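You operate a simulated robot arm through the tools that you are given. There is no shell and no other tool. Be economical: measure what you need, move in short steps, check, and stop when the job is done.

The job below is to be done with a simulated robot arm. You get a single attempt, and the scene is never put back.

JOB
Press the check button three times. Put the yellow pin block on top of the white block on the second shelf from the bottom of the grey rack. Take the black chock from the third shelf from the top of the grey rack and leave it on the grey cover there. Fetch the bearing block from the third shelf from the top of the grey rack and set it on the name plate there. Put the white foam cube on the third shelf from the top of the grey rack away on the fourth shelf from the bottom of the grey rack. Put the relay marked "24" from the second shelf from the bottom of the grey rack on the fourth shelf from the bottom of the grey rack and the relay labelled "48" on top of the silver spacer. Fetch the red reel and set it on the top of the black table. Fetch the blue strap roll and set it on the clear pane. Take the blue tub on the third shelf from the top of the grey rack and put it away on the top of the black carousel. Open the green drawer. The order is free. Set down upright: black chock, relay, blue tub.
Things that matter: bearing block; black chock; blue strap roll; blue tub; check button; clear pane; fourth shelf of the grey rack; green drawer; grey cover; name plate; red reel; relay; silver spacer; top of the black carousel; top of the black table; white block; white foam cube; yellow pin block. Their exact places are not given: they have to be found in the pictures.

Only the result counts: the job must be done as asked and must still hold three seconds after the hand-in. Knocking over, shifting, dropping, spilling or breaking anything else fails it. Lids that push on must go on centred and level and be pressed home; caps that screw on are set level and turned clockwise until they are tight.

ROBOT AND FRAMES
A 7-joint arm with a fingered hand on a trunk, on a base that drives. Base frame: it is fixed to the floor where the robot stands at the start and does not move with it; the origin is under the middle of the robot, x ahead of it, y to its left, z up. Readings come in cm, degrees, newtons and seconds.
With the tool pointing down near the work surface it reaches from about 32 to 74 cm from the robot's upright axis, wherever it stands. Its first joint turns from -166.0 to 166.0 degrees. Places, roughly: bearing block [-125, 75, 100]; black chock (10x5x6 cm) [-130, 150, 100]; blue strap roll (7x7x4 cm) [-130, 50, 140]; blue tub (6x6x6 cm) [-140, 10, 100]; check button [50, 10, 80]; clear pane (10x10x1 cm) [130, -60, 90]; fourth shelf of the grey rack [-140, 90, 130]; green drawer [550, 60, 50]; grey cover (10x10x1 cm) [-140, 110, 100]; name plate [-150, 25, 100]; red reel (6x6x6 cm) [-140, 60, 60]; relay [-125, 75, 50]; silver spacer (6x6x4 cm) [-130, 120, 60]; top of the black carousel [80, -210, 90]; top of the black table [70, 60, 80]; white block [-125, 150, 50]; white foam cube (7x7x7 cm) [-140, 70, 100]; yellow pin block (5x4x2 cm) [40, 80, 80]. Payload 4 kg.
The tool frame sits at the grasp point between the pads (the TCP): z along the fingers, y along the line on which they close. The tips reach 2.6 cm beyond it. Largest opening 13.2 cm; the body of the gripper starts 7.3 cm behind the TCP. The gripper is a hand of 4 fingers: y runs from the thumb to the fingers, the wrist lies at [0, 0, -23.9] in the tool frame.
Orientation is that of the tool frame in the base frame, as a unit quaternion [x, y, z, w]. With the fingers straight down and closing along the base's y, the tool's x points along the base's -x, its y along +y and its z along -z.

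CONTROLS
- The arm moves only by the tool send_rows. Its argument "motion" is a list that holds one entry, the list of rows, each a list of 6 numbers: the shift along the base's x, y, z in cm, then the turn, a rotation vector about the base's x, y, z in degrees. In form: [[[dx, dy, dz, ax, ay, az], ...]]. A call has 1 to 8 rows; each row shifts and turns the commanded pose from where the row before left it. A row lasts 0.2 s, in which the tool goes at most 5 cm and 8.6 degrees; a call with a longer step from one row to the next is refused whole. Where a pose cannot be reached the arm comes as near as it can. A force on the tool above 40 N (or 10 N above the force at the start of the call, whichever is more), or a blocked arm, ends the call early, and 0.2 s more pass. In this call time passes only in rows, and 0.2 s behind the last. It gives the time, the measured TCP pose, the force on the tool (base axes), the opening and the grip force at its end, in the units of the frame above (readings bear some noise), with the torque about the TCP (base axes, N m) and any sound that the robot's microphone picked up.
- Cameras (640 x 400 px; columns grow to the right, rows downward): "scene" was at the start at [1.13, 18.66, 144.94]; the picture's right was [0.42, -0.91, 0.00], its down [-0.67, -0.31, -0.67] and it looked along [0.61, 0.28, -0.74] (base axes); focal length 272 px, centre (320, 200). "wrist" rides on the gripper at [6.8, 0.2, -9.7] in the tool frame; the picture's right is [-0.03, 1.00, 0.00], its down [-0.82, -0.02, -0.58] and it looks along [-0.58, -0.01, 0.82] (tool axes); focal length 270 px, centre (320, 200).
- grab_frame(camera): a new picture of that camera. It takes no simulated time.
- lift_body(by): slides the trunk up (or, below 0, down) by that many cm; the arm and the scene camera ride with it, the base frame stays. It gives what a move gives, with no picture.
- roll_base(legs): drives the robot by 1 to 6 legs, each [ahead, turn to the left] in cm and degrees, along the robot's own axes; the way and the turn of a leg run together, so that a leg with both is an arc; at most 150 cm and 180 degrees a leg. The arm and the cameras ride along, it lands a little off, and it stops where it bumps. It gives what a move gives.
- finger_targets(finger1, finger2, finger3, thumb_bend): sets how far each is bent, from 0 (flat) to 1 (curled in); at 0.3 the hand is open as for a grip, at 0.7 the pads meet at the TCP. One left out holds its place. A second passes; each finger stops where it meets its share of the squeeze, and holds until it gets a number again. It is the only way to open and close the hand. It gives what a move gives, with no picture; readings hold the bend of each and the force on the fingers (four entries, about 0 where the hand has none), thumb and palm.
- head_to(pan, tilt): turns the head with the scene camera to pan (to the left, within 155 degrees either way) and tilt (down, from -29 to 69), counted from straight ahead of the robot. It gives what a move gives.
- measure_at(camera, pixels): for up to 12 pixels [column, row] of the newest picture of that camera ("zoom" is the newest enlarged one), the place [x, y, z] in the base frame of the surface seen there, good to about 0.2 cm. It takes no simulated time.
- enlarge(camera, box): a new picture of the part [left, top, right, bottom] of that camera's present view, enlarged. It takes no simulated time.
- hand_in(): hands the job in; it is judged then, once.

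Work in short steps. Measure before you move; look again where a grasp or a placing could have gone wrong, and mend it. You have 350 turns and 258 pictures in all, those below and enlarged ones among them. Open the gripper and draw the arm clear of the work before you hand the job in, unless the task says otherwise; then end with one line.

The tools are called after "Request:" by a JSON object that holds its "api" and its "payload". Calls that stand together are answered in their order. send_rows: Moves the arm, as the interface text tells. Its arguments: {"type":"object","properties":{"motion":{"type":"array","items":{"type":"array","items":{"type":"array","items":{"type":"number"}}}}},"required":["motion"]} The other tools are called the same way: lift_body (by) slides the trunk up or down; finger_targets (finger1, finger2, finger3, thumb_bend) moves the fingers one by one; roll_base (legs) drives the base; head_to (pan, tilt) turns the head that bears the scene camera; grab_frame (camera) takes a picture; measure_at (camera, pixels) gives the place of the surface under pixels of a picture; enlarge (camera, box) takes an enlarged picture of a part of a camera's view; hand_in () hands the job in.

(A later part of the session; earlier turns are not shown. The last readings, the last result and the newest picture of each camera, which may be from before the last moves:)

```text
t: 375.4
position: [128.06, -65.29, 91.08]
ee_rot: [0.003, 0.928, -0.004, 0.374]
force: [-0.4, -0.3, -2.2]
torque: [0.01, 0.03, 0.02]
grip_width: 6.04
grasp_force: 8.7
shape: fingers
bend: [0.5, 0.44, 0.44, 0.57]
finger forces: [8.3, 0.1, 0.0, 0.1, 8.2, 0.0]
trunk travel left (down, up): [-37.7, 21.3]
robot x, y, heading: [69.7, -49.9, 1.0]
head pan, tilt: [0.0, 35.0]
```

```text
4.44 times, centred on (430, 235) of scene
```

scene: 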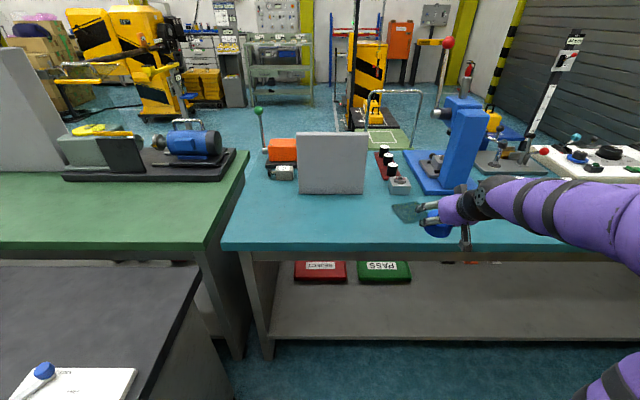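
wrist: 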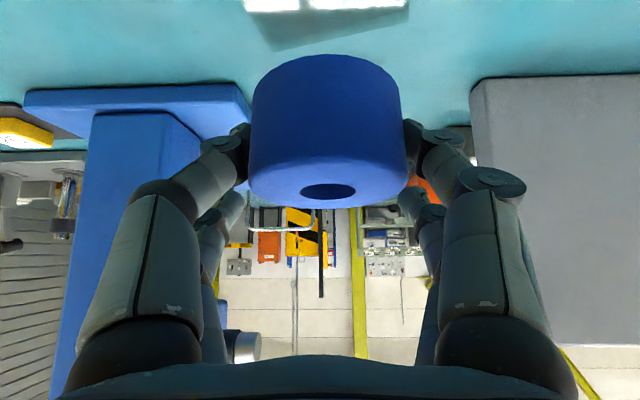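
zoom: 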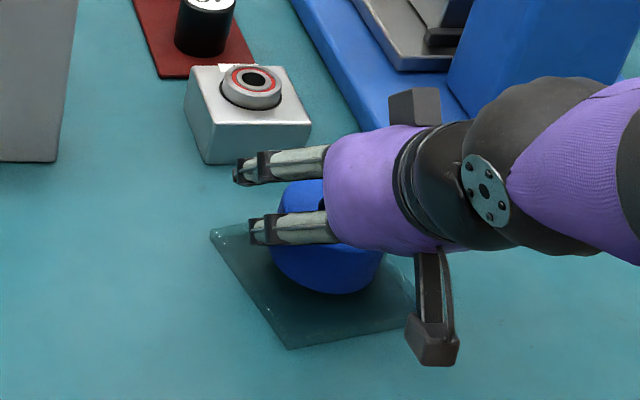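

Centred. Lower in small steps until contact.

Request:
{"api": "send_rows", "payload": {"motion": [[[0, 0, -0.5, 0, 0, 0], [0, 0, -0.3, 0, 0, 0], [0, 0, 0, 0, 0, 0]]]}}

Request:
{"api": "send_rows", "payload": {"motion": [[[0, 0, -0.25, 0, 0, 0], [0, 0, 0, 0, 0, 0]]]}}

Request:
{"api": "send_rows", "payload": {"motion": [[[0, 0, -0.2, 0, 0, 0], [0, 0, 0, 0, 0, 0]]]}}

```text
t: 376.2
position: [127.92, -65.21, 90.34]
ee_rot: [0.003, 0.928, -0.005, 0.374]
force: [1.3, 0.3, -0.7]
torque: [-0.02, 0.01, -0.03]
grip_width: 6.01
grasp_force: 8.1
shape: fingers
bend: [0.5, 0.44, 0.44, 0.57]
finger forces: [8.3, 0.0, 0.0, 0.0, 8.3, 0.0]
trunk travel left (down, up): [-37.7, 21.3]
robot x, y, heading: [69.25, -50.06, 1.3]
head pan, tilt: [0.0, 35.0]
```

```text
t: 376.8
position: [127.93, -65.18, 90.09]
ee_rot: [0.002, 0.928, -0.005, 0.374]
force: [-0.1, -0.1, 2.9]
torque: [0.02, 0.0, 0.01]
grip_width: 6.04
grasp_force: 8.6
shape: fingers
bend: [0.5, 0.44, 0.44, 0.57]
finger forces: [8.6, 0.1, 0.0, 0.1, 8.4, 0.0]
trunk travel left (down, up): [-37.7, 21.3]
robot x, y, heading: [69.47, -49.8, 1.0]
head pan, tilt: [0.0, 35.0]
```

```text
t: 377.4
position: [128.01, -65.33, 89.98]
ee_rot: [0.002, 0.927, -0.004, 0.374]
force: [-0.9, 0.7, 10.6]
torque: [0.14, -0.04, -0.05]
grip_width: 6.0
grasp_force: 9.3
shape: fingers
bend: [0.5, 0.44, 0.44, 0.58]
finger forces: [9.0, 0.1, 0.1, 0.0, 8.4, 0.0]
trunk travel left (down, up): [-37.7, 21.3]
robot x, y, heading: [69.18, -50.06, 1.0]
head pan, tilt: [0.0, 35.0]
```

Firm contact; I ease up 0.15 cm and release.

Request:
{"api": "send_rows", "payload": {"motion": [[[0, 0, 0.15, 0, 0, 0], [0, 0, 0, 0, 0, 0]]]}}

Request:
{"api": "finger_targets", "payload": {"finger1": 0.42, "finger2": 0.42, "finger3": 0.42, "thumb_bend": 0.45}}

Request:
{"api": "send_rows", "payload": {"motion": [[[0, 0, 2, 0, 0, 0], [0, 0, 3, 0, 0, 0], [0, 0, 4, 0, 0, 0], [0, 0, 4, 0, 0, 0]]]}}

Request:
{"api": "roll_base", "payload": {"legs": [[-25, 0]]}}

Request:
{"api": "grab_frame", "payload": {"camera": "scene"}}

```text
t: 378.0
position: [127.93, -65.19, 89.88]
ee_rot: [0.002, 0.927, -0.004, 0.374]
force: [-0.7, -0.6, 5.3]
torque: [0.02, -0.02, -0.04]
grip_width: 6.05
grasp_force: 8.7
shape: fingers
bend: [0.5, 0.44, 0.44, 0.58]
finger forces: [8.2, 0.0, 0.1, 0.0, 9.1, 0.0]
trunk travel left (down, up): [-37.7, 21.3]
robot x, y, heading: [69.18, -49.65, 0.9]
head pan, tilt: [0.0, 35.0]
```

```text
t: 379.0
position: [128.02, -65.32, 90.13]
ee_rot: [0.002, 0.928, -0.004, 0.374]
force: [0.4, 0.8, -0.3]
torque: [0.03, 0.0, 0.01]
grip_width: 8.74
grasp_force: 0.2
shape: fingers
bend: [0.42, 0.42, 0.42, 0.45]
finger forces: [0.0, 0.0, 0.0, 0.1, 0.0, 0.1]
trunk travel left (down, up): [-37.7, 21.3]
robot x, y, heading: [69.32, -49.98, 1.0]
head pan, tilt: [0.0, 35.0]
```

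```text
t: 380.0
position: [128.11, -65.27, 103.24]
ee_rot: [0.002, 0.928, -0.004, 0.373]
force: [0.6, 0.6, -0.3]
torque: [-0.04, 0.01, 0.0]
grip_width: 8.76
grasp_force: 0.1
shape: fingers
bend: [0.42, 0.42, 0.42, 0.45]
finger forces: [0.1, 0.0, 0.0, 0.0, 0.1, 0.1]
trunk travel left (down, up): [-37.7, 21.3]
robot x, y, heading: [69.0, -49.87, 0.7]
head pan, tilt: [0.0, 35.0]
```

```text
t: 381.8
position: [102.88, -66.01, 103.14]
ee_rot: [0.006, 0.927, -0.006, 0.374]
force: [1.0, -0.4, 0.2]
torque: [-0.01, 0.03, 0.01]
grip_width: 8.76
grasp_force: 0.1
shape: fingers
bend: [0.42, 0.42, 0.42, 0.45]
finger forces: [0.0, 0.1, 0.0, 0.0, 0.0, 0.0]
trunk travel left (down, up): [-37.7, 21.3]
robot x, y, heading: [44.18, -50.1, 0.7]
head pan, tilt: [0.0, 35.0]
```

```text
92 pictures are left
```

scene: 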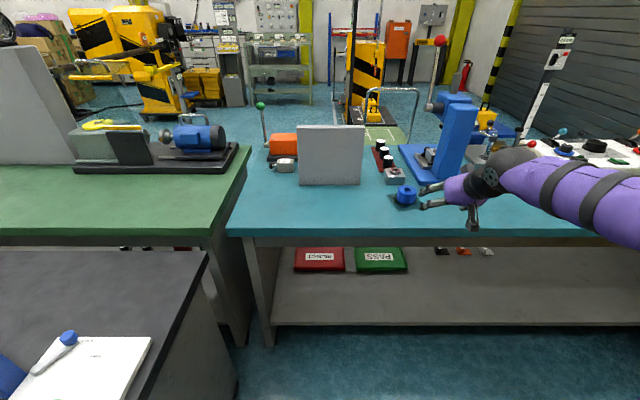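

The roll is on the pane. I verify by zoom, and look toward where the black carousel should be.

Request:
{"api": "enlarge", "payload": {"camera": "scene", "box": [370, 170, 450, 220]}}

Request:
{"api": "head_to", "payload": {"pan": -60, "tilt": 25}}

Request:
{"api": "grab_frame", "payload": {"camera": "scene"}}

```text
8.00 times, centred on (410, 195) of scene
```

zoom: 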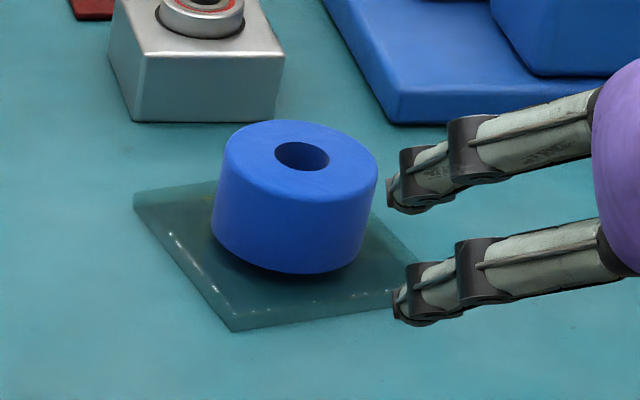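

```text
t: 383.1
position: [102.78, -65.89, 103.2]
ee_rot: [0.005, 0.927, -0.005, 0.374]
force: [-0.1, 0.0, -0.2]
torque: [0.0, 0.0, 0.02]
grip_width: 8.73
grasp_force: 0.0
shape: fingers
bend: [0.42, 0.42, 0.42, 0.45]
finger forces: [0.0, 0.0, 0.1, 0.0, 0.0, 0.0]
trunk travel left (down, up): [-37.7, 21.3]
robot x, y, heading: [44.31, -49.91, 0.7]
head pan, tilt: [-60.0, 25.0]
```

```text
90 pictures are left
```

scene: 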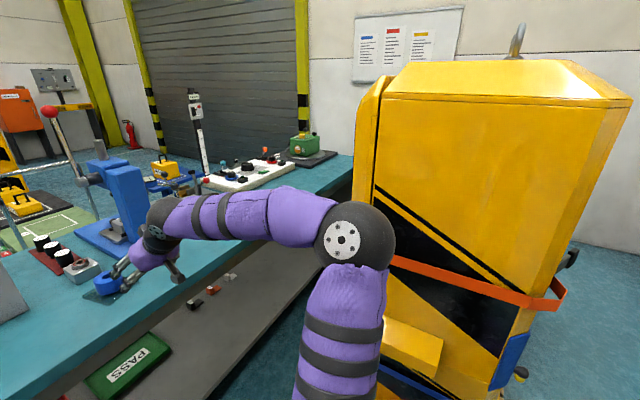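

I check that the roll stands level by measuring its top in this view.

Request:
{"api": "enlarge", "payload": {"camera": "scene", "box": [80, 260, 140, 305]}}

Request:
{"api": "measure_at", "payload": {"camera": "zoom", "pixels": [[180, 170], [320, 140], [250, 110], [300, 210], [200, 120], [400, 170], [250, 230]]}}

```text
8.89 times, centred on (110, 282) of scene
```

zoom: 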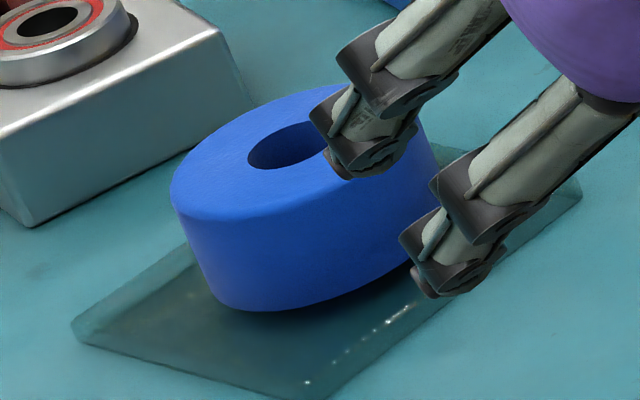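

```text
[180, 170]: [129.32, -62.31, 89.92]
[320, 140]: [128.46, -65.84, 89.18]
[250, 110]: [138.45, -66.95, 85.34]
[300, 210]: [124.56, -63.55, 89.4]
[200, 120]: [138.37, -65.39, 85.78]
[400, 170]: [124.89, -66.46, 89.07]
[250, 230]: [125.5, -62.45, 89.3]
```

The readings suggest a slight tilt; I drive back a bit further and look again straight on.

Request:
{"api": "roll_base", "payload": {"legs": [[-15, 0]]}}

Request:
{"api": "head_to", "payload": {"pan": -10, "tilt": 30}}

Request:
{"api": "grab_frame", "payload": {"camera": "scene"}}

```text
t: 384.5
position: [87.79, -65.66, 103.22]
ee_rot: [0.002, 0.928, -0.004, 0.373]
force: [0.4, -0.5, 0.0]
torque: [-0.02, -0.02, -0.04]
grip_width: 8.79
grasp_force: 0.0
shape: fingers
bend: [0.42, 0.42, 0.42, 0.45]
finger forces: [0.0, 0.0, 0.0, 0.0, 0.1, 0.0]
trunk travel left (down, up): [-37.7, 21.3]
robot x, y, heading: [28.88, -50.44, 1.1]
head pan, tilt: [-60.0, 25.0]
```

```text
t: 385.6
position: [87.66, -65.66, 103.14]
ee_rot: [0.002, 0.927, -0.004, 0.374]
force: [-0.2, 1.1, 0.1]
torque: [0.02, -0.03, -0.01]
grip_width: 8.73
grasp_force: 0.1
shape: fingers
bend: [0.42, 0.42, 0.42, 0.45]
finger forces: [0.0, 0.1, 0.0, 0.0, 0.0, 0.1]
trunk travel left (down, up): [-37.7, 21.3]
robot x, y, heading: [28.74, -50.56, 1.1]
head pan, tilt: [-10.0, 30.0]
```

```text
88 pictures are left
```

scene: 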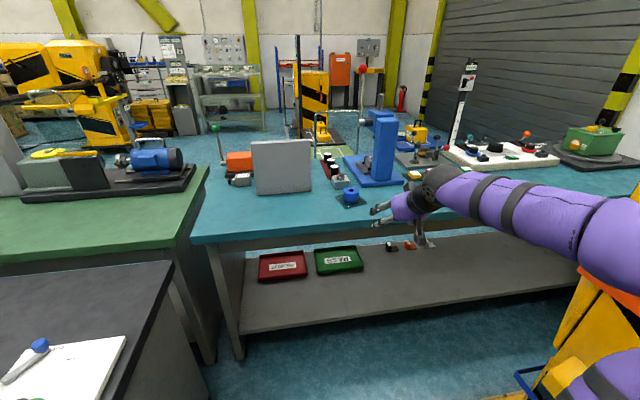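

Request:
{"api": "enlarge", "payload": {"camera": "scene", "box": [325, 175, 380, 215]}}

Request:
{"api": "measure_at", "payload": {"camera": "zoom", "pixels": [[240, 150], [370, 150], [305, 120], [305, 175], [225, 165], [385, 165], [255, 250], [300, 320], [360, 250], [150, 200], [470, 200]]}}

```text
10.00 times, centred on (352, 195) of scene
```

zoom: 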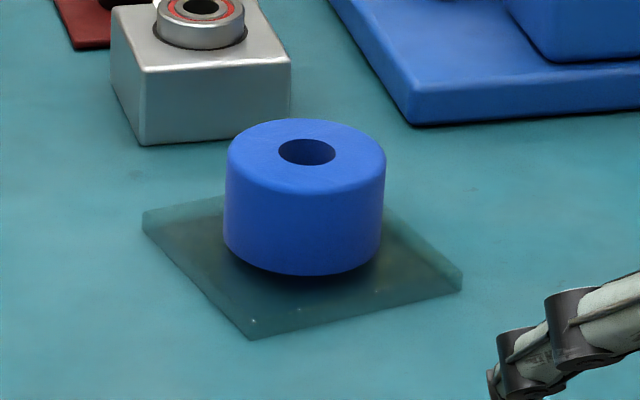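

```text
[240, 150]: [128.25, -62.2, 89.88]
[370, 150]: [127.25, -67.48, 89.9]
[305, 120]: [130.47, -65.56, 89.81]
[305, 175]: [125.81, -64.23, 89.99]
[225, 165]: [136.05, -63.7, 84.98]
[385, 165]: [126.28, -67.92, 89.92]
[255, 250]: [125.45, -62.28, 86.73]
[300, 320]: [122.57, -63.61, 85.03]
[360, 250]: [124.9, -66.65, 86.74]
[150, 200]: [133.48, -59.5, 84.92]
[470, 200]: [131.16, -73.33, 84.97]
```

Level and centred on the pane. Now back to the rack for the red reel, lowering the trunk on the way.

Request:
{"api": "send_rows", "payload": {"motion": [[[-1, 4, 0, 0, 0, 0], [-1, 4, 0, 0, 0, 0], [-1, 4, 0, 0, 0, 0], [-1, 2, 0, 0, 0, 0]]]}}

Request:
{"api": "roll_base", "payload": {"legs": [[-70, 0], [0, 89], [108, 0], [0, 90], [14, 0]]}}

Request:
{"api": "lift_body", "payload": {"by": -30}}

Request:
{"api": "head_to", "payload": {"pan": 0, "tilt": 40}}

Request:
{"api": "grab_frame", "payload": {"camera": "scene"}}

Request:
{"api": "grab_frame", "payload": {"camera": "wrist"}}

```text
t: 386.6
position: [83.87, -51.61, 103.08]
ee_rot: [0.002, 0.927, -0.005, 0.374]
force: [0.1, -0.4, 1.0]
torque: [-0.02, 0.01, 0.01]
grip_width: 8.76
grasp_force: 0.0
shape: fingers
bend: [0.42, 0.42, 0.42, 0.45]
finger forces: [0.0, 0.0, 0.0, 0.0, 0.1, 0.0]
trunk travel left (down, up): [-37.7, 21.3]
robot x, y, heading: [28.9, -50.24, 1.0]
head pan, tilt: [-10.0, 30.0]
```

```text
t: 404.9
position: [-103.21, 66.27, 103.15]
ee_rot: [0.926, -0.048, -0.373, -0.023]
force: [0.1, 0.0, 0.1]
torque: [0.03, -0.01, 0.01]
grip_width: 8.78
grasp_force: 0.1
shape: fingers
bend: [0.42, 0.42, 0.42, 0.45]
finger forces: [0.0, 0.0, 0.0, 0.0, 0.0, 0.0]
trunk travel left (down, up): [-37.7, 21.3]
robot x, y, heading: [-48.88, 59.57, 175.2]
head pan, tilt: [-10.0, 30.0]
```

```text
t: 407.9
position: [-103.28, 66.43, 73.15]
ee_rot: [0.926, -0.048, -0.373, -0.023]
force: [0.1, -0.3, -0.2]
torque: [-0.01, -0.01, 0.02]
grip_width: 8.78
grasp_force: 0.0
shape: fingers
bend: [0.42, 0.42, 0.42, 0.45]
finger forces: [0.0, 0.0, 0.0, 0.0, 0.0, 0.0]
trunk travel left (down, up): [-7.7, 51.3]
robot x, y, heading: [-48.42, 59.6, 175.2]
head pan, tilt: [-10.0, 30.0]
```

```text
t: 408.6
position: [-103.19, 66.28, 73.01]
ee_rot: [0.926, -0.048, -0.373, -0.023]
force: [0.5, 0.3, 0.2]
torque: [-0.02, 0.0, -0.01]
grip_width: 8.74
grasp_force: 0.2
shape: fingers
bend: [0.42, 0.42, 0.42, 0.45]
finger forces: [0.0, 0.0, 0.0, 0.0, 0.0, 0.1]
trunk travel left (down, up): [-7.7, 51.3]
robot x, y, heading: [-48.8, 59.74, 175.0]
head pan, tilt: [0.0, 40.0]
```

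```text
86 pictures are left
```

scene: 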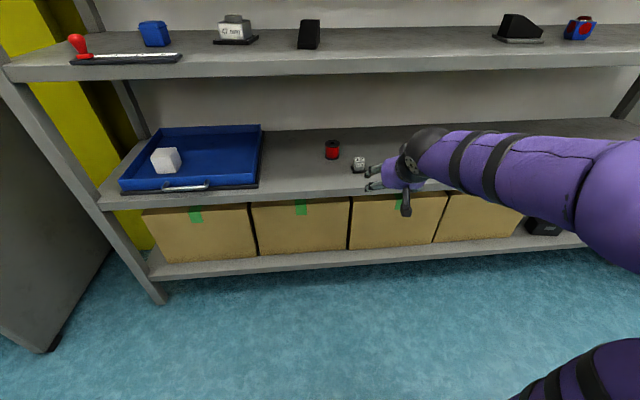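

```text
85 pictures are left
```

wrist: 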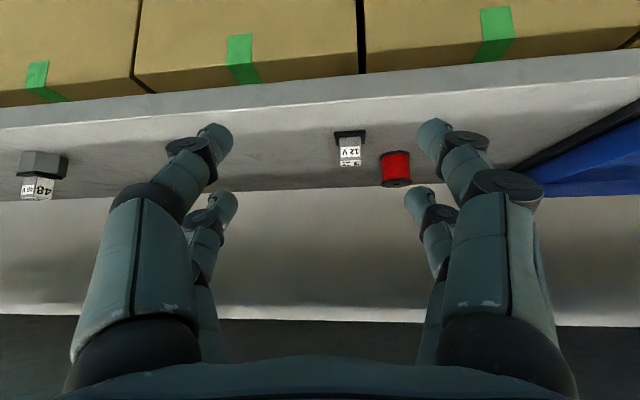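

I measure the reel and relay 12 beside it.

Request:
{"api": "enlarge", "payload": {"camera": "scene", "box": [310, 125, 390, 185]}}

Request:
{"api": "measure_at", "payload": {"camera": "zoom", "pixels": [[177, 135], [177, 190], [177, 225], [130, 190], [225, 190], [177, 240], [130, 130], [225, 130], [177, 150], [350, 260], [325, 240], [420, 290]]}}

```text
6.67 times, centred on (350, 155) of scene
```

zoom: 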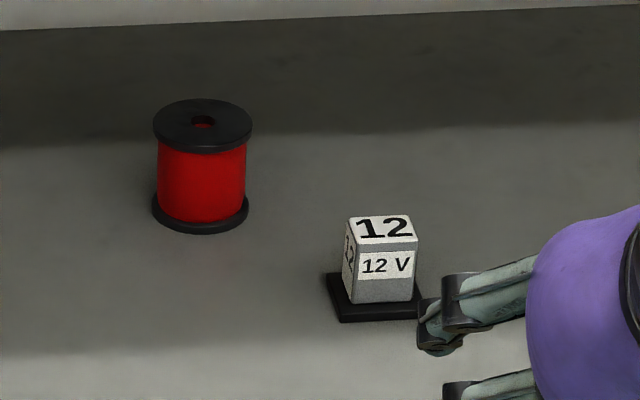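

```text
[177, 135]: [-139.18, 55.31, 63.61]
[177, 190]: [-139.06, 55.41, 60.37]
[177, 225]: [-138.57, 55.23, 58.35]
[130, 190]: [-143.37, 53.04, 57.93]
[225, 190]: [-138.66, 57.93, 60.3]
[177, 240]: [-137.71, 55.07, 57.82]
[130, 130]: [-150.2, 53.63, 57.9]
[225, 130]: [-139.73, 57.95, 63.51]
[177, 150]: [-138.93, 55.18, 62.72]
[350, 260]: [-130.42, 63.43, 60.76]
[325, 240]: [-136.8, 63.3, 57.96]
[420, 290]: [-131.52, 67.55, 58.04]
```

Reel centre ≈(-141.1,56.6), flange Ø≈5.6; relay 12's base begins at y=62.5. I narrow the hand, align at y≈55.6 and drive a little closer.

Request:
{"api": "finger_targets", "payload": {"finger1": 0.47, "finger2": 0.47, "finger3": 0.47, "thumb_bend": 0.47}}

Request:
{"api": "roll_base", "payload": {"legs": [[14, 4]]}}

Request:
{"api": "send_rows", "payload": {"motion": [[[3, -3.5, -2, 0, 0, 1], [1, -3.5, -2, 0, 0, 1], [0, -3, -2, 0, 0, 0], [0, -1, -2, 0, 0, 0], [0, 0, -2, 0, 0, 0]]]}}

Request:
{"api": "grab_frame", "payload": {"camera": "wrist"}}

```text
t: 409.6
position: [-103.19, 66.26, 73.03]
ee_rot: [0.926, -0.048, -0.373, -0.023]
force: [0.4, -0.2, -0.2]
torque: [-0.02, -0.04, -0.01]
grip_width: 7.64
grasp_force: 0.1
shape: fingers
bend: [0.47, 0.47, 0.47, 0.47]
finger forces: [0.1, 0.0, 0.0, 0.1, 0.0, 0.1]
trunk travel left (down, up): [-7.7, 51.3]
robot x, y, heading: [-48.64, 59.75, 175.3]
head pan, tilt: [0.0, 40.0]
```

```text
t: 410.9
position: [-117.7, 63.36, 72.98]
ee_rot: [0.927, -0.017, -0.373, -0.011]
force: [-0.7, 1.1, 1.1]
torque: [0.01, -0.01, -0.02]
grip_width: 7.67
grasp_force: 0.1
shape: fingers
bend: [0.47, 0.47, 0.47, 0.47]
finger forces: [0.1, 0.0, 0.1, 0.1, 0.1, 0.0]
trunk travel left (down, up): [-7.7, 51.3]
robot x, y, heading: [-62.69, 60.82, 178.9]
head pan, tilt: [0.0, 40.0]
```

```text
refused: row 1 steps farther than a row can; nothing moved
```

```text
83 pictures are left
```

wrist: 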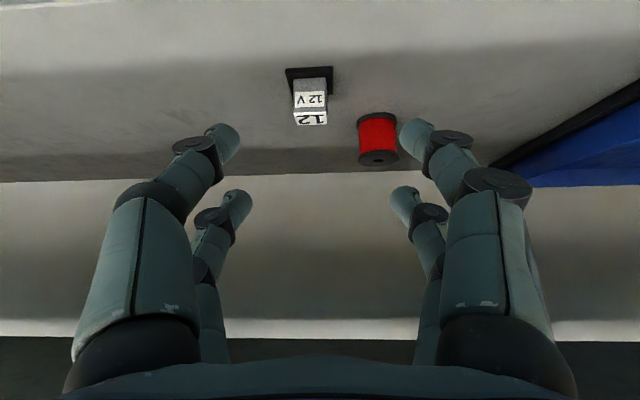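

The rows slightly exceeded the limit; I resend them smaller.

Request:
{"api": "send_rows", "payload": {"motion": [[[3, -2, -2, 0, 0, 1], [1, -2, -2, 0, 0, 1], [0, -2, -2, 0, 0, 0], [0, -1.8, -2, 0, 0, 0], [0, 0, -2, 0, 0, 0], [0, 0, -0.7, 0, 0, 0]]]}}

Request:
{"api": "grab_frame", "payload": {"camera": "wrist"}}

```text
t: 412.3
position: [-113.42, 55.59, 62.52]
ee_rot: [0.928, 0.0, -0.374, -0.003]
force: [0.0, 0.1, -0.2]
torque: [-0.01, 0.02, -0.04]
grip_width: 7.68
grasp_force: 0.0
shape: fingers
bend: [0.47, 0.47, 0.47, 0.47]
finger forces: [0.0, 0.0, 0.0, 0.0, 0.0, 0.1]
trunk travel left (down, up): [-7.7, 51.3]
robot x, y, heading: [-62.8, 60.31, 178.9]
head pan, tilt: [0.0, 40.0]
```

```text
82 pictures are left
```

wrist: 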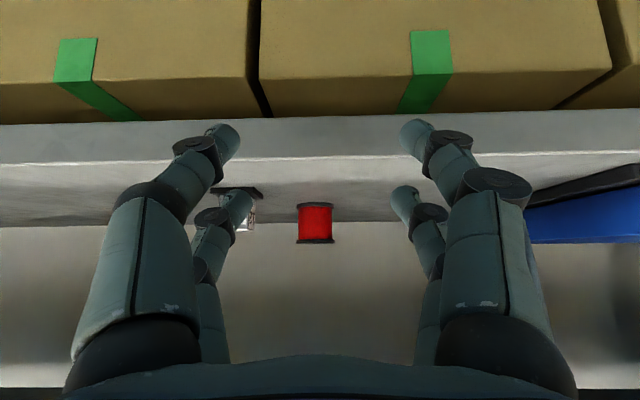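

I advance in steps, watching relay 12 on the left.

Request:
{"api": "send_rows", "payload": {"motion": [[[-4, 0, 0, 0, 0, 0], [-4, 0, 0, 0, 0, 0], [-4, 0, 0, 0, 0, 0]]]}}

Request:
{"api": "grab_frame", "payload": {"camera": "wrist"}}

Request:
{"api": "measure_at", "payload": {"camera": "wrist", "pixels": [[235, 130], [403, 135], [195, 165], [170, 150], [320, 190], [230, 200]]}}

```text
t: 413.1
position: [-125.61, 55.52, 62.31]
ee_rot: [0.927, -0.001, -0.375, -0.004]
force: [0.6, -0.6, 0.1]
torque: [0.01, -0.01, 0.02]
grip_width: 7.64
grasp_force: 0.1
shape: fingers
bend: [0.47, 0.47, 0.47, 0.47]
finger forces: [0.1, 0.0, 0.1, 0.0, 0.0, 0.0]
trunk travel left (down, up): [-7.7, 51.3]
robot x, y, heading: [-62.73, 60.42, 178.9]
head pan, tilt: [0.0, 40.0]
```

```text
81 pictures are left
```

wrist: 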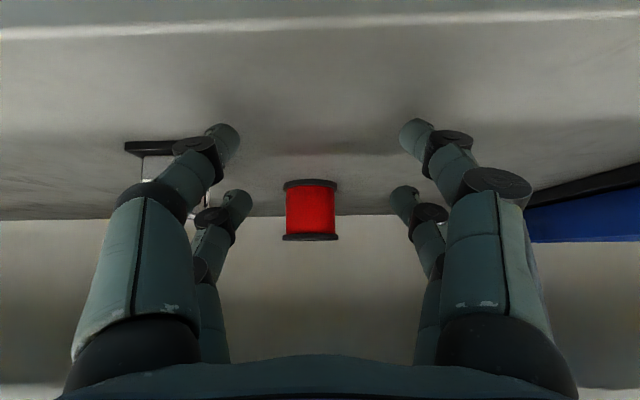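

```text
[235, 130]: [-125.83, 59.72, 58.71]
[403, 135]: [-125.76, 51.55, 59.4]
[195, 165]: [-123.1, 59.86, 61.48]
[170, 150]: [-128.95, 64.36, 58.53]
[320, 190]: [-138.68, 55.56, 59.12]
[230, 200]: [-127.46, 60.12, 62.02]
```

Clearance about 1.5 cm. I go on 10 cm.

Request:
{"api": "send_rows", "payload": {"motion": [[[-3.5, 0, 0, 0, 0, 0], [-3.5, 0, 0, 0, 0, 0], [-3, 0, 0, 0, 0, 0]]]}}

Request:
{"api": "grab_frame", "payload": {"camera": "wrist"}}

Request:
{"api": "measure_at", "payload": {"camera": "wrist", "pixels": [[262, 150], [355, 150], [308, 155], [308, 125], [308, 215], [308, 240], [270, 230], [350, 230]]}}

```text
t: 413.9
position: [-135.72, 55.72, 62.17]
ee_rot: [0.928, 0.0, -0.373, -0.003]
force: [0.0, -0.7, 0.3]
torque: [0.03, -0.03, -0.01]
grip_width: 7.65
grasp_force: 0.0
shape: fingers
bend: [0.47, 0.47, 0.47, 0.47]
finger forces: [0.1, 0.0, 0.1, 0.0, 0.0, 0.0]
trunk travel left (down, up): [-7.7, 51.3]
robot x, y, heading: [-62.64, 60.6, 179.0]
head pan, tilt: [0.0, 40.0]
```

```text
80 pictures are left
```

wrist: 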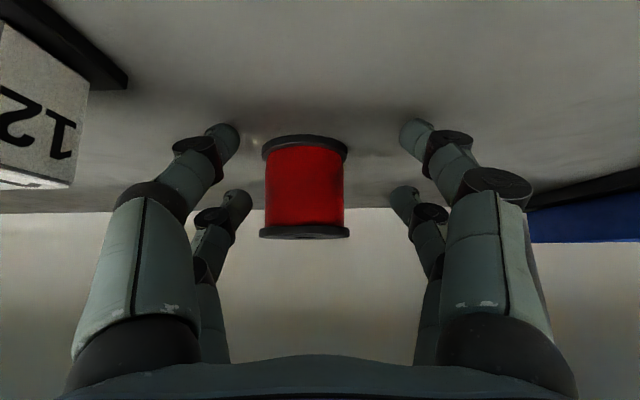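

```text
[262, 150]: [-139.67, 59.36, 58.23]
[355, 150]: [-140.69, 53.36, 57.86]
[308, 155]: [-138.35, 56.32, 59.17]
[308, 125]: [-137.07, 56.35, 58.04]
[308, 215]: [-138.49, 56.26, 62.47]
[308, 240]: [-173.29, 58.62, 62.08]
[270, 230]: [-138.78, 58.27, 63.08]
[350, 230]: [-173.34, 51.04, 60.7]
```

I shift 0.55 cm, advance to the reel's centre and close the lower pair.

Request:
{"api": "send_rows", "payload": {"motion": [[[-2, 0.3, 0, 0, 0, 0], [-2, 0.25, 0, 0, 0, 0], [-1.2, 0, 0.2, 0, 0, 0], [0, 0, 0, 0, 0, 0]]]}}

Request:
{"api": "finger_targets", "payload": {"finger1": 0.52, "thumb_bend": 0.52}}

Request:
{"api": "finger_targets", "payload": {"finger1": 0.66, "thumb_bend": 0.66}}

Request:
{"api": "grab_frame", "payload": {"camera": "wrist"}}

```text
t: 414.9
position: [-140.93, 56.08, 62.47]
ee_rot: [0.928, -0.001, -0.374, -0.003]
force: [-0.1, 0.1, -0.3]
torque: [0.03, -0.02, -0.02]
grip_width: 7.67
grasp_force: 0.1
shape: fingers
bend: [0.47, 0.47, 0.47, 0.47]
finger forces: [0.0, 0.0, 0.0, 0.1, 0.0, 0.1]
trunk travel left (down, up): [-7.7, 51.3]
robot x, y, heading: [-62.61, 60.33, 179.1]
head pan, tilt: [0.0, 40.0]
```

```text
t: 415.9
position: [-141.01, 56.08, 62.49]
ee_rot: [0.928, -0.001, -0.374, -0.004]
force: [1.0, 0.4, -0.2]
torque: [0.0, 0.02, -0.02]
grip_width: 6.04
grasp_force: 0.3
shape: fingers
bend: [0.52, 0.47, 0.47, 0.52]
finger forces: [0.0, 0.0, 0.1, 0.0, 0.5, 0.0]
trunk travel left (down, up): [-7.7, 51.3]
robot x, y, heading: [-62.68, 60.71, 178.7]
head pan, tilt: [0.0, 40.0]
```

```text
t: 416.9
position: [-140.96, 56.15, 62.43]
ee_rot: [0.928, -0.001, -0.373, -0.004]
force: [0.7, -0.2, 0.3]
torque: [-0.03, 0.02, -0.01]
grip_width: 4.95
grasp_force: 8.7
shape: fingers
bend: [0.54, 0.47, 0.47, 0.61]
finger forces: [8.8, 0.1, 0.0, 0.1, 9.4, 0.0]
trunk travel left (down, up): [-7.7, 51.3]
robot x, y, heading: [-63.07, 60.66, 179.0]
head pan, tilt: [0.0, 40.0]
```

```text
79 pictures are left
```

wrist: 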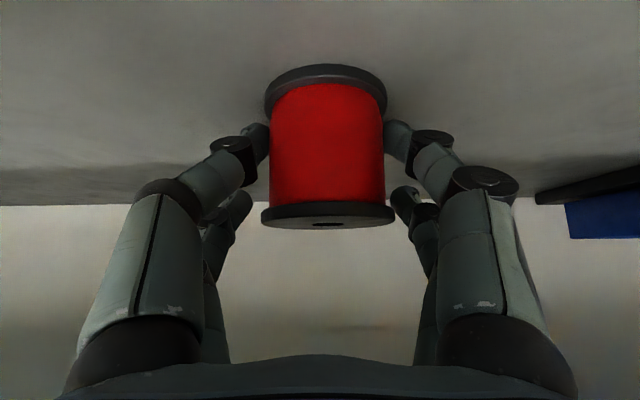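

Gripped between the flanges. I lift 3.5 cm, shift slightly away from relay 12, and withdraw in stages.

Request:
{"api": "send_rows", "payload": {"motion": [[[0, 0, 1, 0, 0, 0], [0, 0, 1.5, 0, 0, 0], [0, -0.6, 1, 0, 0, 0], [3, 0, 0, 0, 0, 0]]]}}

Request:
{"api": "send_rows", "payload": {"motion": [[[4, 0, 0, 0, 0, 0], [4, 0, 0, 0, 0, 0], [4, 0, 0, 0, 0, 0], [4, 0, 0, 0, 0, 0], [4, 0, 0, 0, 0, 0], [4, 0, 0, 0, 0, 0]]]}}

Request:
{"api": "grab_frame", "payload": {"camera": "wrist"}}

Request:
{"api": "grab_frame", "payload": {"camera": "scene"}}

```text
t: 417.9
position: [-137.84, 55.49, 65.96]
ee_rot: [0.928, -0.001, -0.373, -0.004]
force: [0.1, 0.2, -2.7]
torque: [0.02, 0.01, -0.03]
grip_width: 4.93
grasp_force: 8.7
shape: fingers
bend: [0.53, 0.47, 0.47, 0.61]
finger forces: [8.8, 0.0, 0.0, 0.1, 9.1, 0.0]
trunk travel left (down, up): [-7.7, 51.3]
robot x, y, heading: [-62.62, 60.29, 179.0]
head pan, tilt: [0.0, 40.0]
```

```text
t: 419.3
position: [-113.47, 55.59, 66.39]
ee_rot: [0.928, 0.0, -0.372, -0.003]
force: [-0.6, 0.0, -1.1]
torque: [-0.01, 0.02, -0.01]
grip_width: 4.92
grasp_force: 9.0
shape: fingers
bend: [0.53, 0.47, 0.47, 0.61]
finger forces: [8.8, 0.0, 0.0, 0.1, 9.0, 0.0]
trunk travel left (down, up): [-7.7, 51.3]
robot x, y, heading: [-62.58, 60.19, 178.8]
head pan, tilt: [0.0, 40.0]
```

```text
78 pictures are left
```

wrist: 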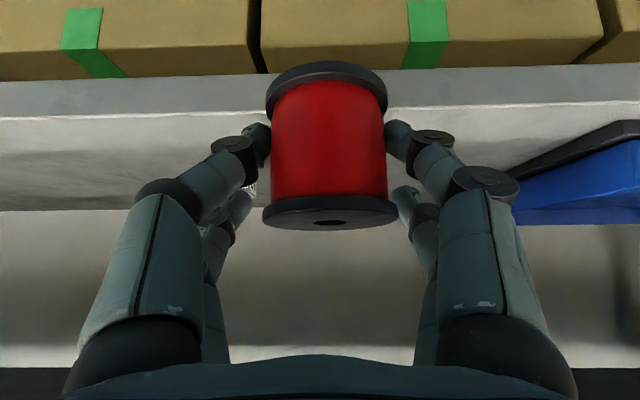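

```text
77 pictures are left
```

scene: 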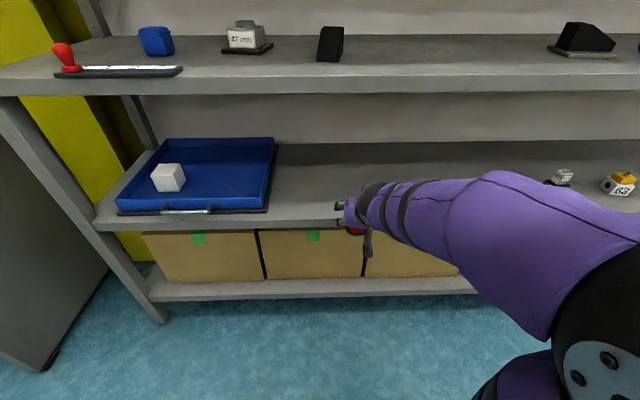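

Clear. I back off, raise the trunk 35 cm and drive round to face the black table.

Request:
{"api": "roll_base", "payload": {"legs": [[-25, 0]]}}

Request:
{"api": "lift_body", "payload": {"by": 38}}

Request:
{"api": "roll_base", "payload": {"legs": [[0, -89], [19, 0], [0, -90], [18, 0]]}}

Request:
{"api": "head_to", "payload": {"pan": 0, "tilt": 45}}

Request:
{"api": "grab_frame", "payload": {"camera": "scene"}}

```text
t: 421.2
position: [-87.57, 54.91, 66.36]
ee_rot: [0.928, 0.0, -0.373, -0.004]
force: [0.6, -1.0, -1.8]
torque: [-0.01, 0.01, 0.02]
grip_width: 4.95
grasp_force: 9.0
shape: fingers
bend: [0.53, 0.47, 0.47, 0.61]
finger forces: [8.8, 0.1, 0.1, 0.0, 9.0, 0.0]
trunk travel left (down, up): [-7.7, 51.3]
robot x, y, heading: [-36.63, 59.7, 178.9]
head pan, tilt: [0.0, 40.0]
```

```text
t: 424.8
position: [-87.46, 54.97, 104.33]
ee_rot: [0.928, 0.0, -0.373, -0.003]
force: [-0.6, 1.3, -3.5]
torque: [0.03, 0.02, 0.0]
grip_width: 4.93
grasp_force: 8.9
shape: fingers
bend: [0.53, 0.47, 0.47, 0.61]
finger forces: [8.8, 0.0, 0.0, 0.0, 8.9, 0.0]
trunk travel left (down, up): [-45.7, 13.3]
robot x, y, heading: [-36.59, 60.07, 178.9]
head pan, tilt: [0.0, 40.0]
```

```text
t: 436.0
position: [32.53, 81.92, 104.19]
ee_rot: [0.012, 0.928, -0.008, 0.372]
force: [0.0, -0.2, -2.1]
torque: [0.0, 0.02, -0.02]
grip_width: 4.93
grasp_force: 8.6
shape: fingers
bend: [0.53, 0.47, 0.47, 0.61]
finger forces: [8.9, 0.0, 0.0, 0.0, 9.0, 0.0]
trunk travel left (down, up): [-45.7, 13.3]
robot x, y, heading: [-18.43, 78.24, -2.5]
head pan, tilt: [0.0, 40.0]
```

```text
t: 436.7
position: [32.51, 82.08, 104.29]
ee_rot: [0.011, 0.928, -0.008, 0.373]
force: [-0.5, 0.1, -1.4]
torque: [0.02, 0.01, -0.03]
grip_width: 4.9
grasp_force: 8.9
shape: fingers
bend: [0.53, 0.47, 0.47, 0.61]
finger forces: [8.9, 0.0, 0.0, 0.0, 8.9, 0.0]
trunk travel left (down, up): [-45.7, 13.3]
robot x, y, heading: [-18.66, 78.23, -2.4]
head pan, tilt: [0.0, 45.0]
```

```text
76 pictures are left
```

scene: 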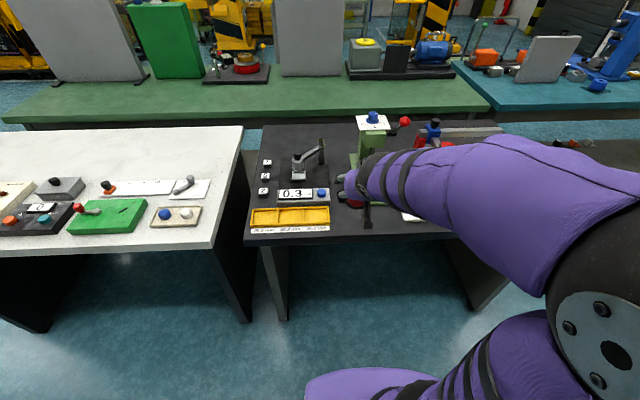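

I move above the free spot where the pin block stood, (43,80.3), and look.

Request:
{"api": "send_rows", "payload": {"motion": [[[3.5, -0.6, -2, 0, 0, 0], [3.5, -0.6, -2, 0, 0, 0], [3.5, -0.5, -2, 0, 0, 0], [0, 0, -4, 0, 0, 0], [0, 0, -3, 0, 0, 0]]]}}

Request:
{"api": "grab_frame", "payload": {"camera": "wrist"}}

Request:
{"api": "enlarge", "payload": {"camera": "scene", "box": [240, 130, 440, 260]}}

```text
t: 437.9
position: [42.82, 80.1, 91.26]
ee_rot: [0.01, 0.927, -0.007, 0.374]
force: [1.3, 0.5, -1.8]
torque: [0.01, -0.02, 0.03]
grip_width: 4.9
grasp_force: 8.8
shape: fingers
bend: [0.53, 0.47, 0.47, 0.61]
finger forces: [8.8, 0.1, 0.1, 0.0, 8.8, 0.0]
trunk travel left (down, up): [-45.7, 13.3]
robot x, y, heading: [-17.92, 78.68, -2.4]
head pan, tilt: [0.0, 45.0]
```

```text
75 pictures are left
```

wrist: 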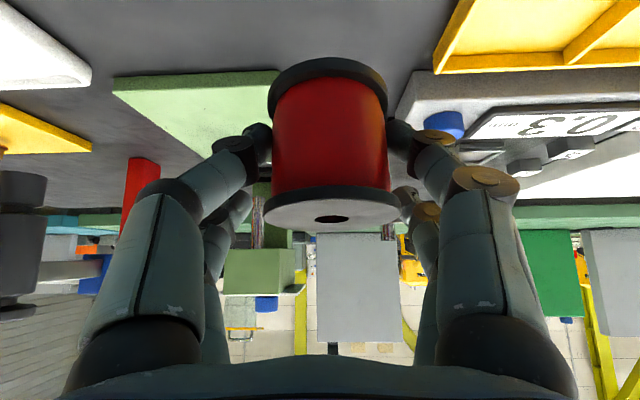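

```text
3.08 times, centred on (340, 195) of scene
```

zoom: 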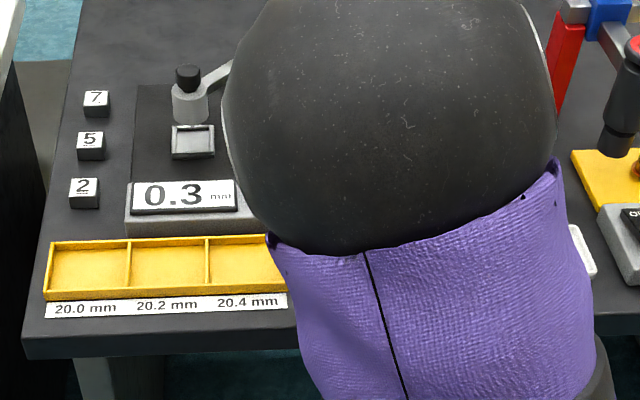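

The spot is free. I lower toward the table.

Request:
{"api": "send_rows", "payload": {"motion": [[[0, 0, -2, 0, 0, 0], [0, 0, -2, 0, 0, 0], [0, 0, -1.8, 0, 0, 0], [0, 0, -0.4, 0, 0, 0], [0, 0, 0, 0, 0, 0]]]}}

Request:
{"api": "send_rows", "payload": {"motion": [[[0, 0, -0.3, 0, 0, 0], [0, 0, 0, 0, 0, 0]]]}}

Request:
{"api": "send_rows", "payload": {"motion": [[[0, 0, -0.2, 0, 0, 0], [0, 0, 0, 0, 0, 0]]]}}

```text
t: 439.1
position: [42.82, 80.26, 85.12]
ee_rot: [0.012, 0.928, -0.008, 0.373]
force: [0.5, 0.7, -2.1]
torque: [0.01, -0.04, 0.04]
grip_width: 4.91
grasp_force: 8.7
shape: fingers
bend: [0.53, 0.47, 0.47, 0.61]
finger forces: [8.6, 0.0, 0.0, 0.1, 8.8, 0.0]
trunk travel left (down, up): [-45.7, 13.3]
robot x, y, heading: [-18.48, 78.0, -2.5]
head pan, tilt: [0.0, 45.0]
```

```text
t: 439.7
position: [42.81, 80.27, 84.61]
ee_rot: [0.012, 0.928, -0.008, 0.373]
force: [0.5, -0.3, -0.9]
torque: [0.01, -0.01, 0.01]
grip_width: 4.91
grasp_force: 8.4
shape: fingers
bend: [0.53, 0.47, 0.47, 0.61]
finger forces: [8.7, 0.0, 0.0, 0.0, 8.8, 0.0]
trunk travel left (down, up): [-45.7, 13.3]
robot x, y, heading: [-18.73, 78.18, -2.4]
head pan, tilt: [0.0, 45.0]
```

```text
t: 440.3
position: [42.91, 80.33, 84.58]
ee_rot: [0.012, 0.928, -0.008, 0.373]
force: [-0.1, -1.1, -1.1]
torque: [0.02, 0.0, 0.01]
grip_width: 4.91
grasp_force: 8.6
shape: fingers
bend: [0.53, 0.47, 0.47, 0.61]
finger forces: [8.7, 0.0, 0.0, 0.0, 8.9, 0.1]
trunk travel left (down, up): [-45.7, 13.3]
robot x, y, heading: [-18.09, 78.45, -2.4]
head pan, tilt: [0.0, 45.0]
```

Request:
{"api": "send_rows", "payload": {"motion": [[[0, 0, -0.2, 0, 0, 0], [0, 0, 0, 0, 0, 0]]]}}

Request:
{"api": "send_rows", "payload": {"motion": [[[0, 0, -0.15, 0, 0, 0], [0, 0, 0, 0, 0, 0]]]}}

```text
t: 440.9
position: [42.87, 80.39, 84.38]
ee_rot: [0.011, 0.927, -0.008, 0.374]
force: [0.9, -0.4, 1.4]
torque: [0.09, -0.02, -0.03]
grip_width: 4.92
grasp_force: 8.8
shape: fingers
bend: [0.53, 0.47, 0.47, 0.61]
finger forces: [8.6, 0.0, 0.1, 0.0, 9.2, 0.0]
trunk travel left (down, up): [-45.7, 13.3]
robot x, y, heading: [-18.36, 77.98, -2.2]
head pan, tilt: [0.0, 45.0]
```

```text
t: 441.5
position: [42.91, 80.26, 84.29]
ee_rot: [0.012, 0.927, -0.008, 0.375]
force: [-1.6, 0.3, 7.9]
torque: [0.13, 0.07, -0.02]
grip_width: 4.91
grasp_force: 9.2
shape: fingers
bend: [0.53, 0.47, 0.47, 0.62]
finger forces: [9.2, 0.0, 0.0, 0.0, 9.0, 0.0]
trunk travel left (down, up): [-45.7, 13.3]
robot x, y, heading: [-18.49, 78.08, -2.4]
head pan, tilt: [0.0, 45.0]
```

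Seated. I open, rise, and look.

Request:
{"api": "finger_targets", "payload": {"finger1": 0.46, "thumb_bend": 0.47}}

Request:
{"api": "send_rows", "payload": {"motion": [[[0, 0, 2, 0, 0, 0], [0, 0, 3, 0, 0, 0], [0, 0, 4, 0, 0, 0], [-3, 0, 4, 0, 0, 0], [-3, 0, 3, 0, 0, 0], [-3, 0, 2, 0, 0, 0]]]}}

Request:
{"api": "grab_frame", "payload": {"camera": "wrist"}}

```text
t: 442.5
position: [43.01, 80.27, 84.12]
ee_rot: [0.012, 0.928, -0.008, 0.373]
force: [0.5, 0.5, -0.5]
torque: [0.0, 0.02, -0.01]
grip_width: 7.74
grasp_force: 0.1
shape: fingers
bend: [0.46, 0.47, 0.47, 0.47]
finger forces: [0.0, 0.0, 0.1, 0.0, 0.0, 0.1]
trunk travel left (down, up): [-45.7, 13.3]
robot x, y, heading: [-18.42, 77.94, -2.4]
head pan, tilt: [0.0, 45.0]
```

```text
t: 443.9
position: [33.53, 80.23, 102.22]
ee_rot: [0.012, 0.927, -0.009, 0.374]
force: [-0.1, -0.2, -1.2]
torque: [0.02, 0.02, 0.02]
grip_width: 7.74
grasp_force: 0.0
shape: fingers
bend: [0.46, 0.47, 0.47, 0.47]
finger forces: [0.0, 0.0, 0.0, 0.0, 0.0, 0.1]
trunk travel left (down, up): [-45.7, 13.3]
robot x, y, heading: [-18.11, 78.44, -2.3]
head pan, tilt: [0.0, 45.0]
```

```text
73 pictures are left
```

wrist: 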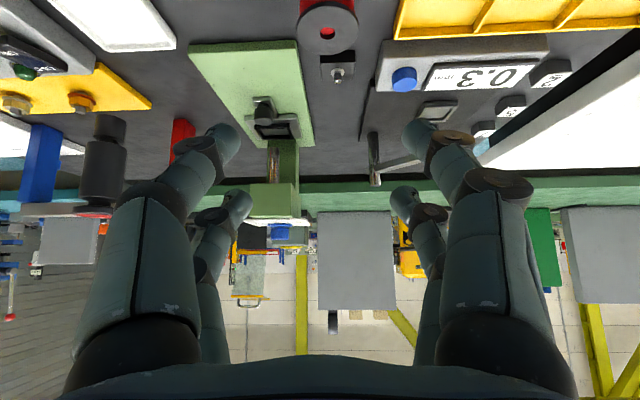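

The reel stands on the black table. Next the blue tub on the third shelf (y≈9): I drive there.

Request:
{"api": "roll_base", "payload": {"legs": [[-26, 0], [0, -87.7], [68, 0], [0, -90], [14, 0]]}}

Request:
{"api": "head_to", "payload": {"pan": 5, "tilt": 35}}

Request:
{"api": "grab_frame", "payload": {"camera": "scene"}}

Request:
{"api": "grab_frame", "payload": {"camera": "wrist"}}

```text
t: 458.4
position: [-111.03, 7.69, 102.09]
ee_rot: [0.928, 0.002, -0.373, -0.004]
force: [0.2, -0.2, -0.5]
torque: [-0.04, 0.04, -0.03]
grip_width: 7.73
grasp_force: 0.0
shape: fingers
bend: [0.46, 0.47, 0.47, 0.47]
finger forces: [0.0, 0.0, 0.1, 0.0, 0.0, 0.0]
trunk travel left (down, up): [-45.7, 13.3]
robot x, y, heading: [-59.42, 11.23, 179.8]
head pan, tilt: [0.0, 45.0]
```

```text
t: 459.1
position: [-110.91, 7.73, 102.18]
ee_rot: [0.928, 0.002, -0.373, -0.003]
force: [0.1, 0.6, -0.1]
torque: [-0.01, -0.04, -0.02]
grip_width: 7.74
grasp_force: 0.0
shape: fingers
bend: [0.46, 0.47, 0.47, 0.47]
finger forces: [0.1, 0.0, 0.0, 0.0, 0.0, 0.0]
trunk travel left (down, up): [-45.7, 13.3]
robot x, y, heading: [-59.18, 11.32, 179.5]
head pan, tilt: [5.0, 35.0]
```

```text
72 pictures are left
```

scene: 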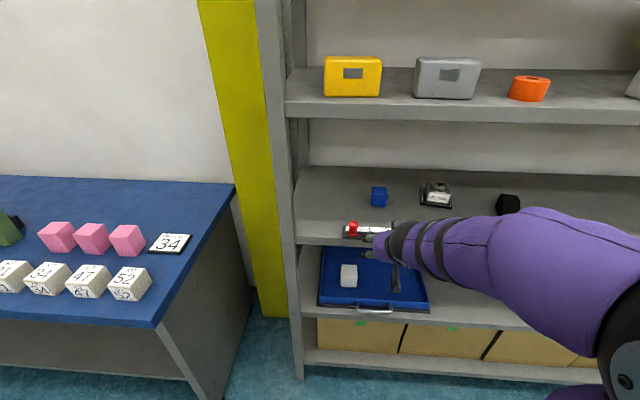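

```text
71 pictures are left
```

wrist: 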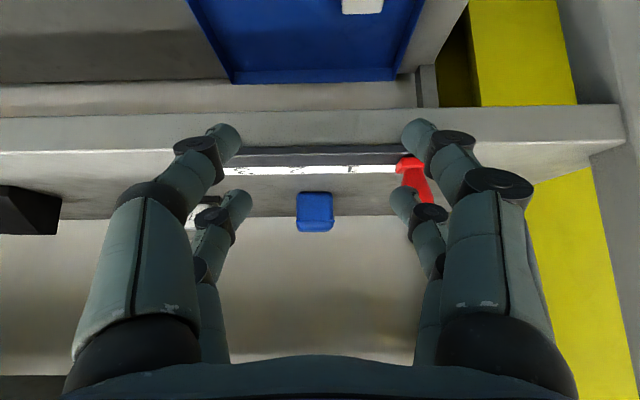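

Request:
{"api": "enlarge", "payload": {"camera": "scene", "box": [335, 170, 425, 245]}}

Request:
{"api": "measure_at", "payload": {"camera": "zoom", "pixels": [[270, 150], [350, 150], [310, 200], [275, 240], [345, 240], [310, 125], [130, 400], [110, 375], [250, 400], [150, 440]]}}

Request:
{"api": "measure_at", "payload": {"camera": "wrist", "pixels": [[300, 215], [330, 215], [315, 200], [315, 226], [410, 160], [415, 195], [425, 200], [320, 165], [300, 229], [328, 229]]}}

```text
5.33 times, centred on (380, 208) of scene
```

zoom: 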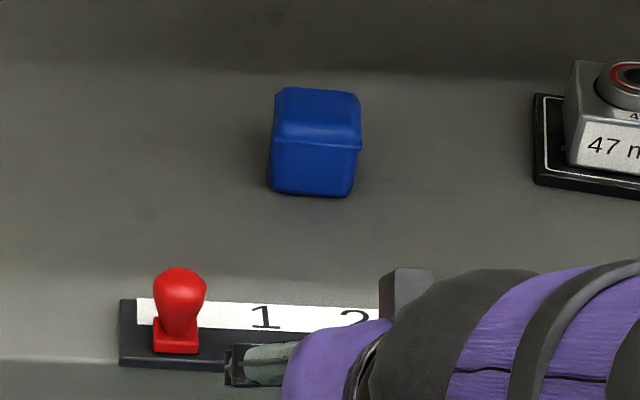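

```text
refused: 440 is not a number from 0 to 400
```

```text
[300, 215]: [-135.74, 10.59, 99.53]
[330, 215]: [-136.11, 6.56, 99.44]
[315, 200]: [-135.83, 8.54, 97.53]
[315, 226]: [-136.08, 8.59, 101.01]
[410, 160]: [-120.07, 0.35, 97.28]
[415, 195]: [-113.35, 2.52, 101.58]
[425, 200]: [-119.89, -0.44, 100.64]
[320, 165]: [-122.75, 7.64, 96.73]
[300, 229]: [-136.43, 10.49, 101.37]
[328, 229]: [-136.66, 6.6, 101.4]
```

Tub centre ≈(-138.4,8.6), top 101.4; the ruler's red knob stands at y≈0. I align to y=8.6 and drive 10 cm in at z≈102, above the ruler.

Request:
{"api": "send_rows", "payload": {"motion": [[[0, 0.9, 0.6, 0, 0, 0], [0, 0, 0, 0, 0, 0]]]}}

Request:
{"api": "roll_base", "payload": {"legs": [[10, 0]]}}

Request:
{"api": "send_rows", "payload": {"motion": [[[-3, 0, 0, 0, 0, 0], [-3, 0, 0, 0, 0, 0], [-3, 0, 0, 0, 0, 0]]]}}

Request:
{"api": "grab_frame", "payload": {"camera": "wrist"}}

Request:
{"api": "enlarge", "payload": {"camera": "scene", "box": [320, 150, 480, 260]}}

```text
t: 459.8
position: [-110.83, 8.58, 102.81]
ee_rot: [0.928, 0.005, -0.373, -0.001]
force: [0.1, 0.1, 1.0]
torque: [0.01, -0.01, 0.0]
grip_width: 7.72
grasp_force: 0.1
shape: fingers
bend: [0.46, 0.47, 0.47, 0.47]
finger forces: [0.1, 0.1, 0.0, 0.0, 0.0, 0.0]
trunk travel left (down, up): [-45.7, 13.3]
robot x, y, heading: [-58.94, 11.1, 179.7]
head pan, tilt: [5.0, 35.0]
```

```text
t: 460.9
position: [-121.19, 8.69, 102.83]
ee_rot: [0.928, 0.004, -0.373, -0.002]
force: [-0.1, 0.1, 0.0]
torque: [0.02, 0.0, 0.01]
grip_width: 7.76
grasp_force: 0.0
shape: fingers
bend: [0.46, 0.47, 0.47, 0.47]
finger forces: [0.0, 0.0, 0.0, 0.0, 0.0, 0.0]
trunk travel left (down, up): [-45.7, 13.3]
robot x, y, heading: [-69.21, 11.75, 179.5]
head pan, tilt: [5.0, 35.0]
```

```text
t: 461.7
position: [-130.03, 8.75, 102.76]
ee_rot: [0.928, 0.002, -0.374, -0.002]
force: [-0.2, -0.8, 0.6]
torque: [0.0, 0.01, -0.01]
grip_width: 7.73
grasp_force: 0.1
shape: fingers
bend: [0.46, 0.47, 0.47, 0.47]
finger forces: [0.0, 0.1, 0.1, 0.1, 0.0, 0.0]
trunk travel left (down, up): [-45.7, 13.3]
robot x, y, heading: [-69.37, 11.3, 179.4]
head pan, tilt: [5.0, 35.0]
```

```text
69 pictures are left
```

wrist: 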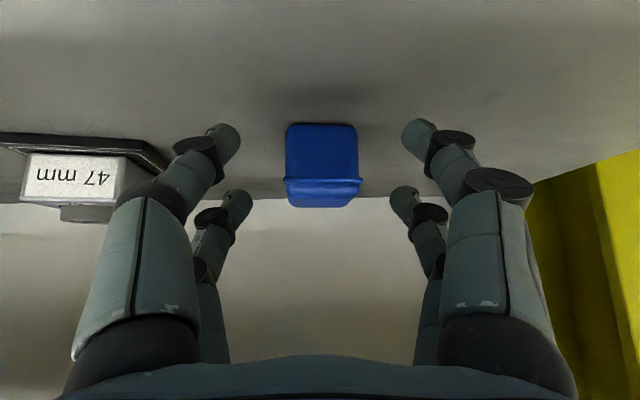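

```text
3.64 times, centred on (400, 205) of scene
```

zoom: 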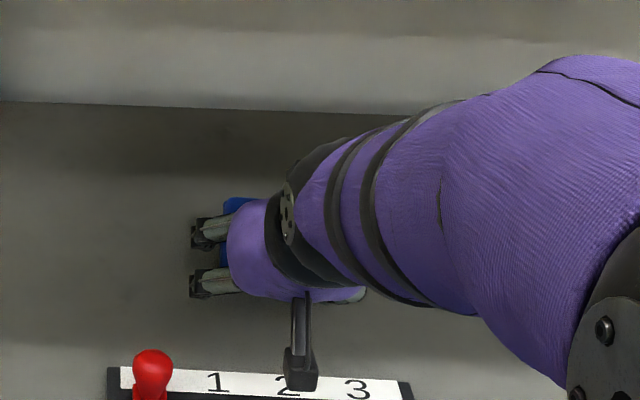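

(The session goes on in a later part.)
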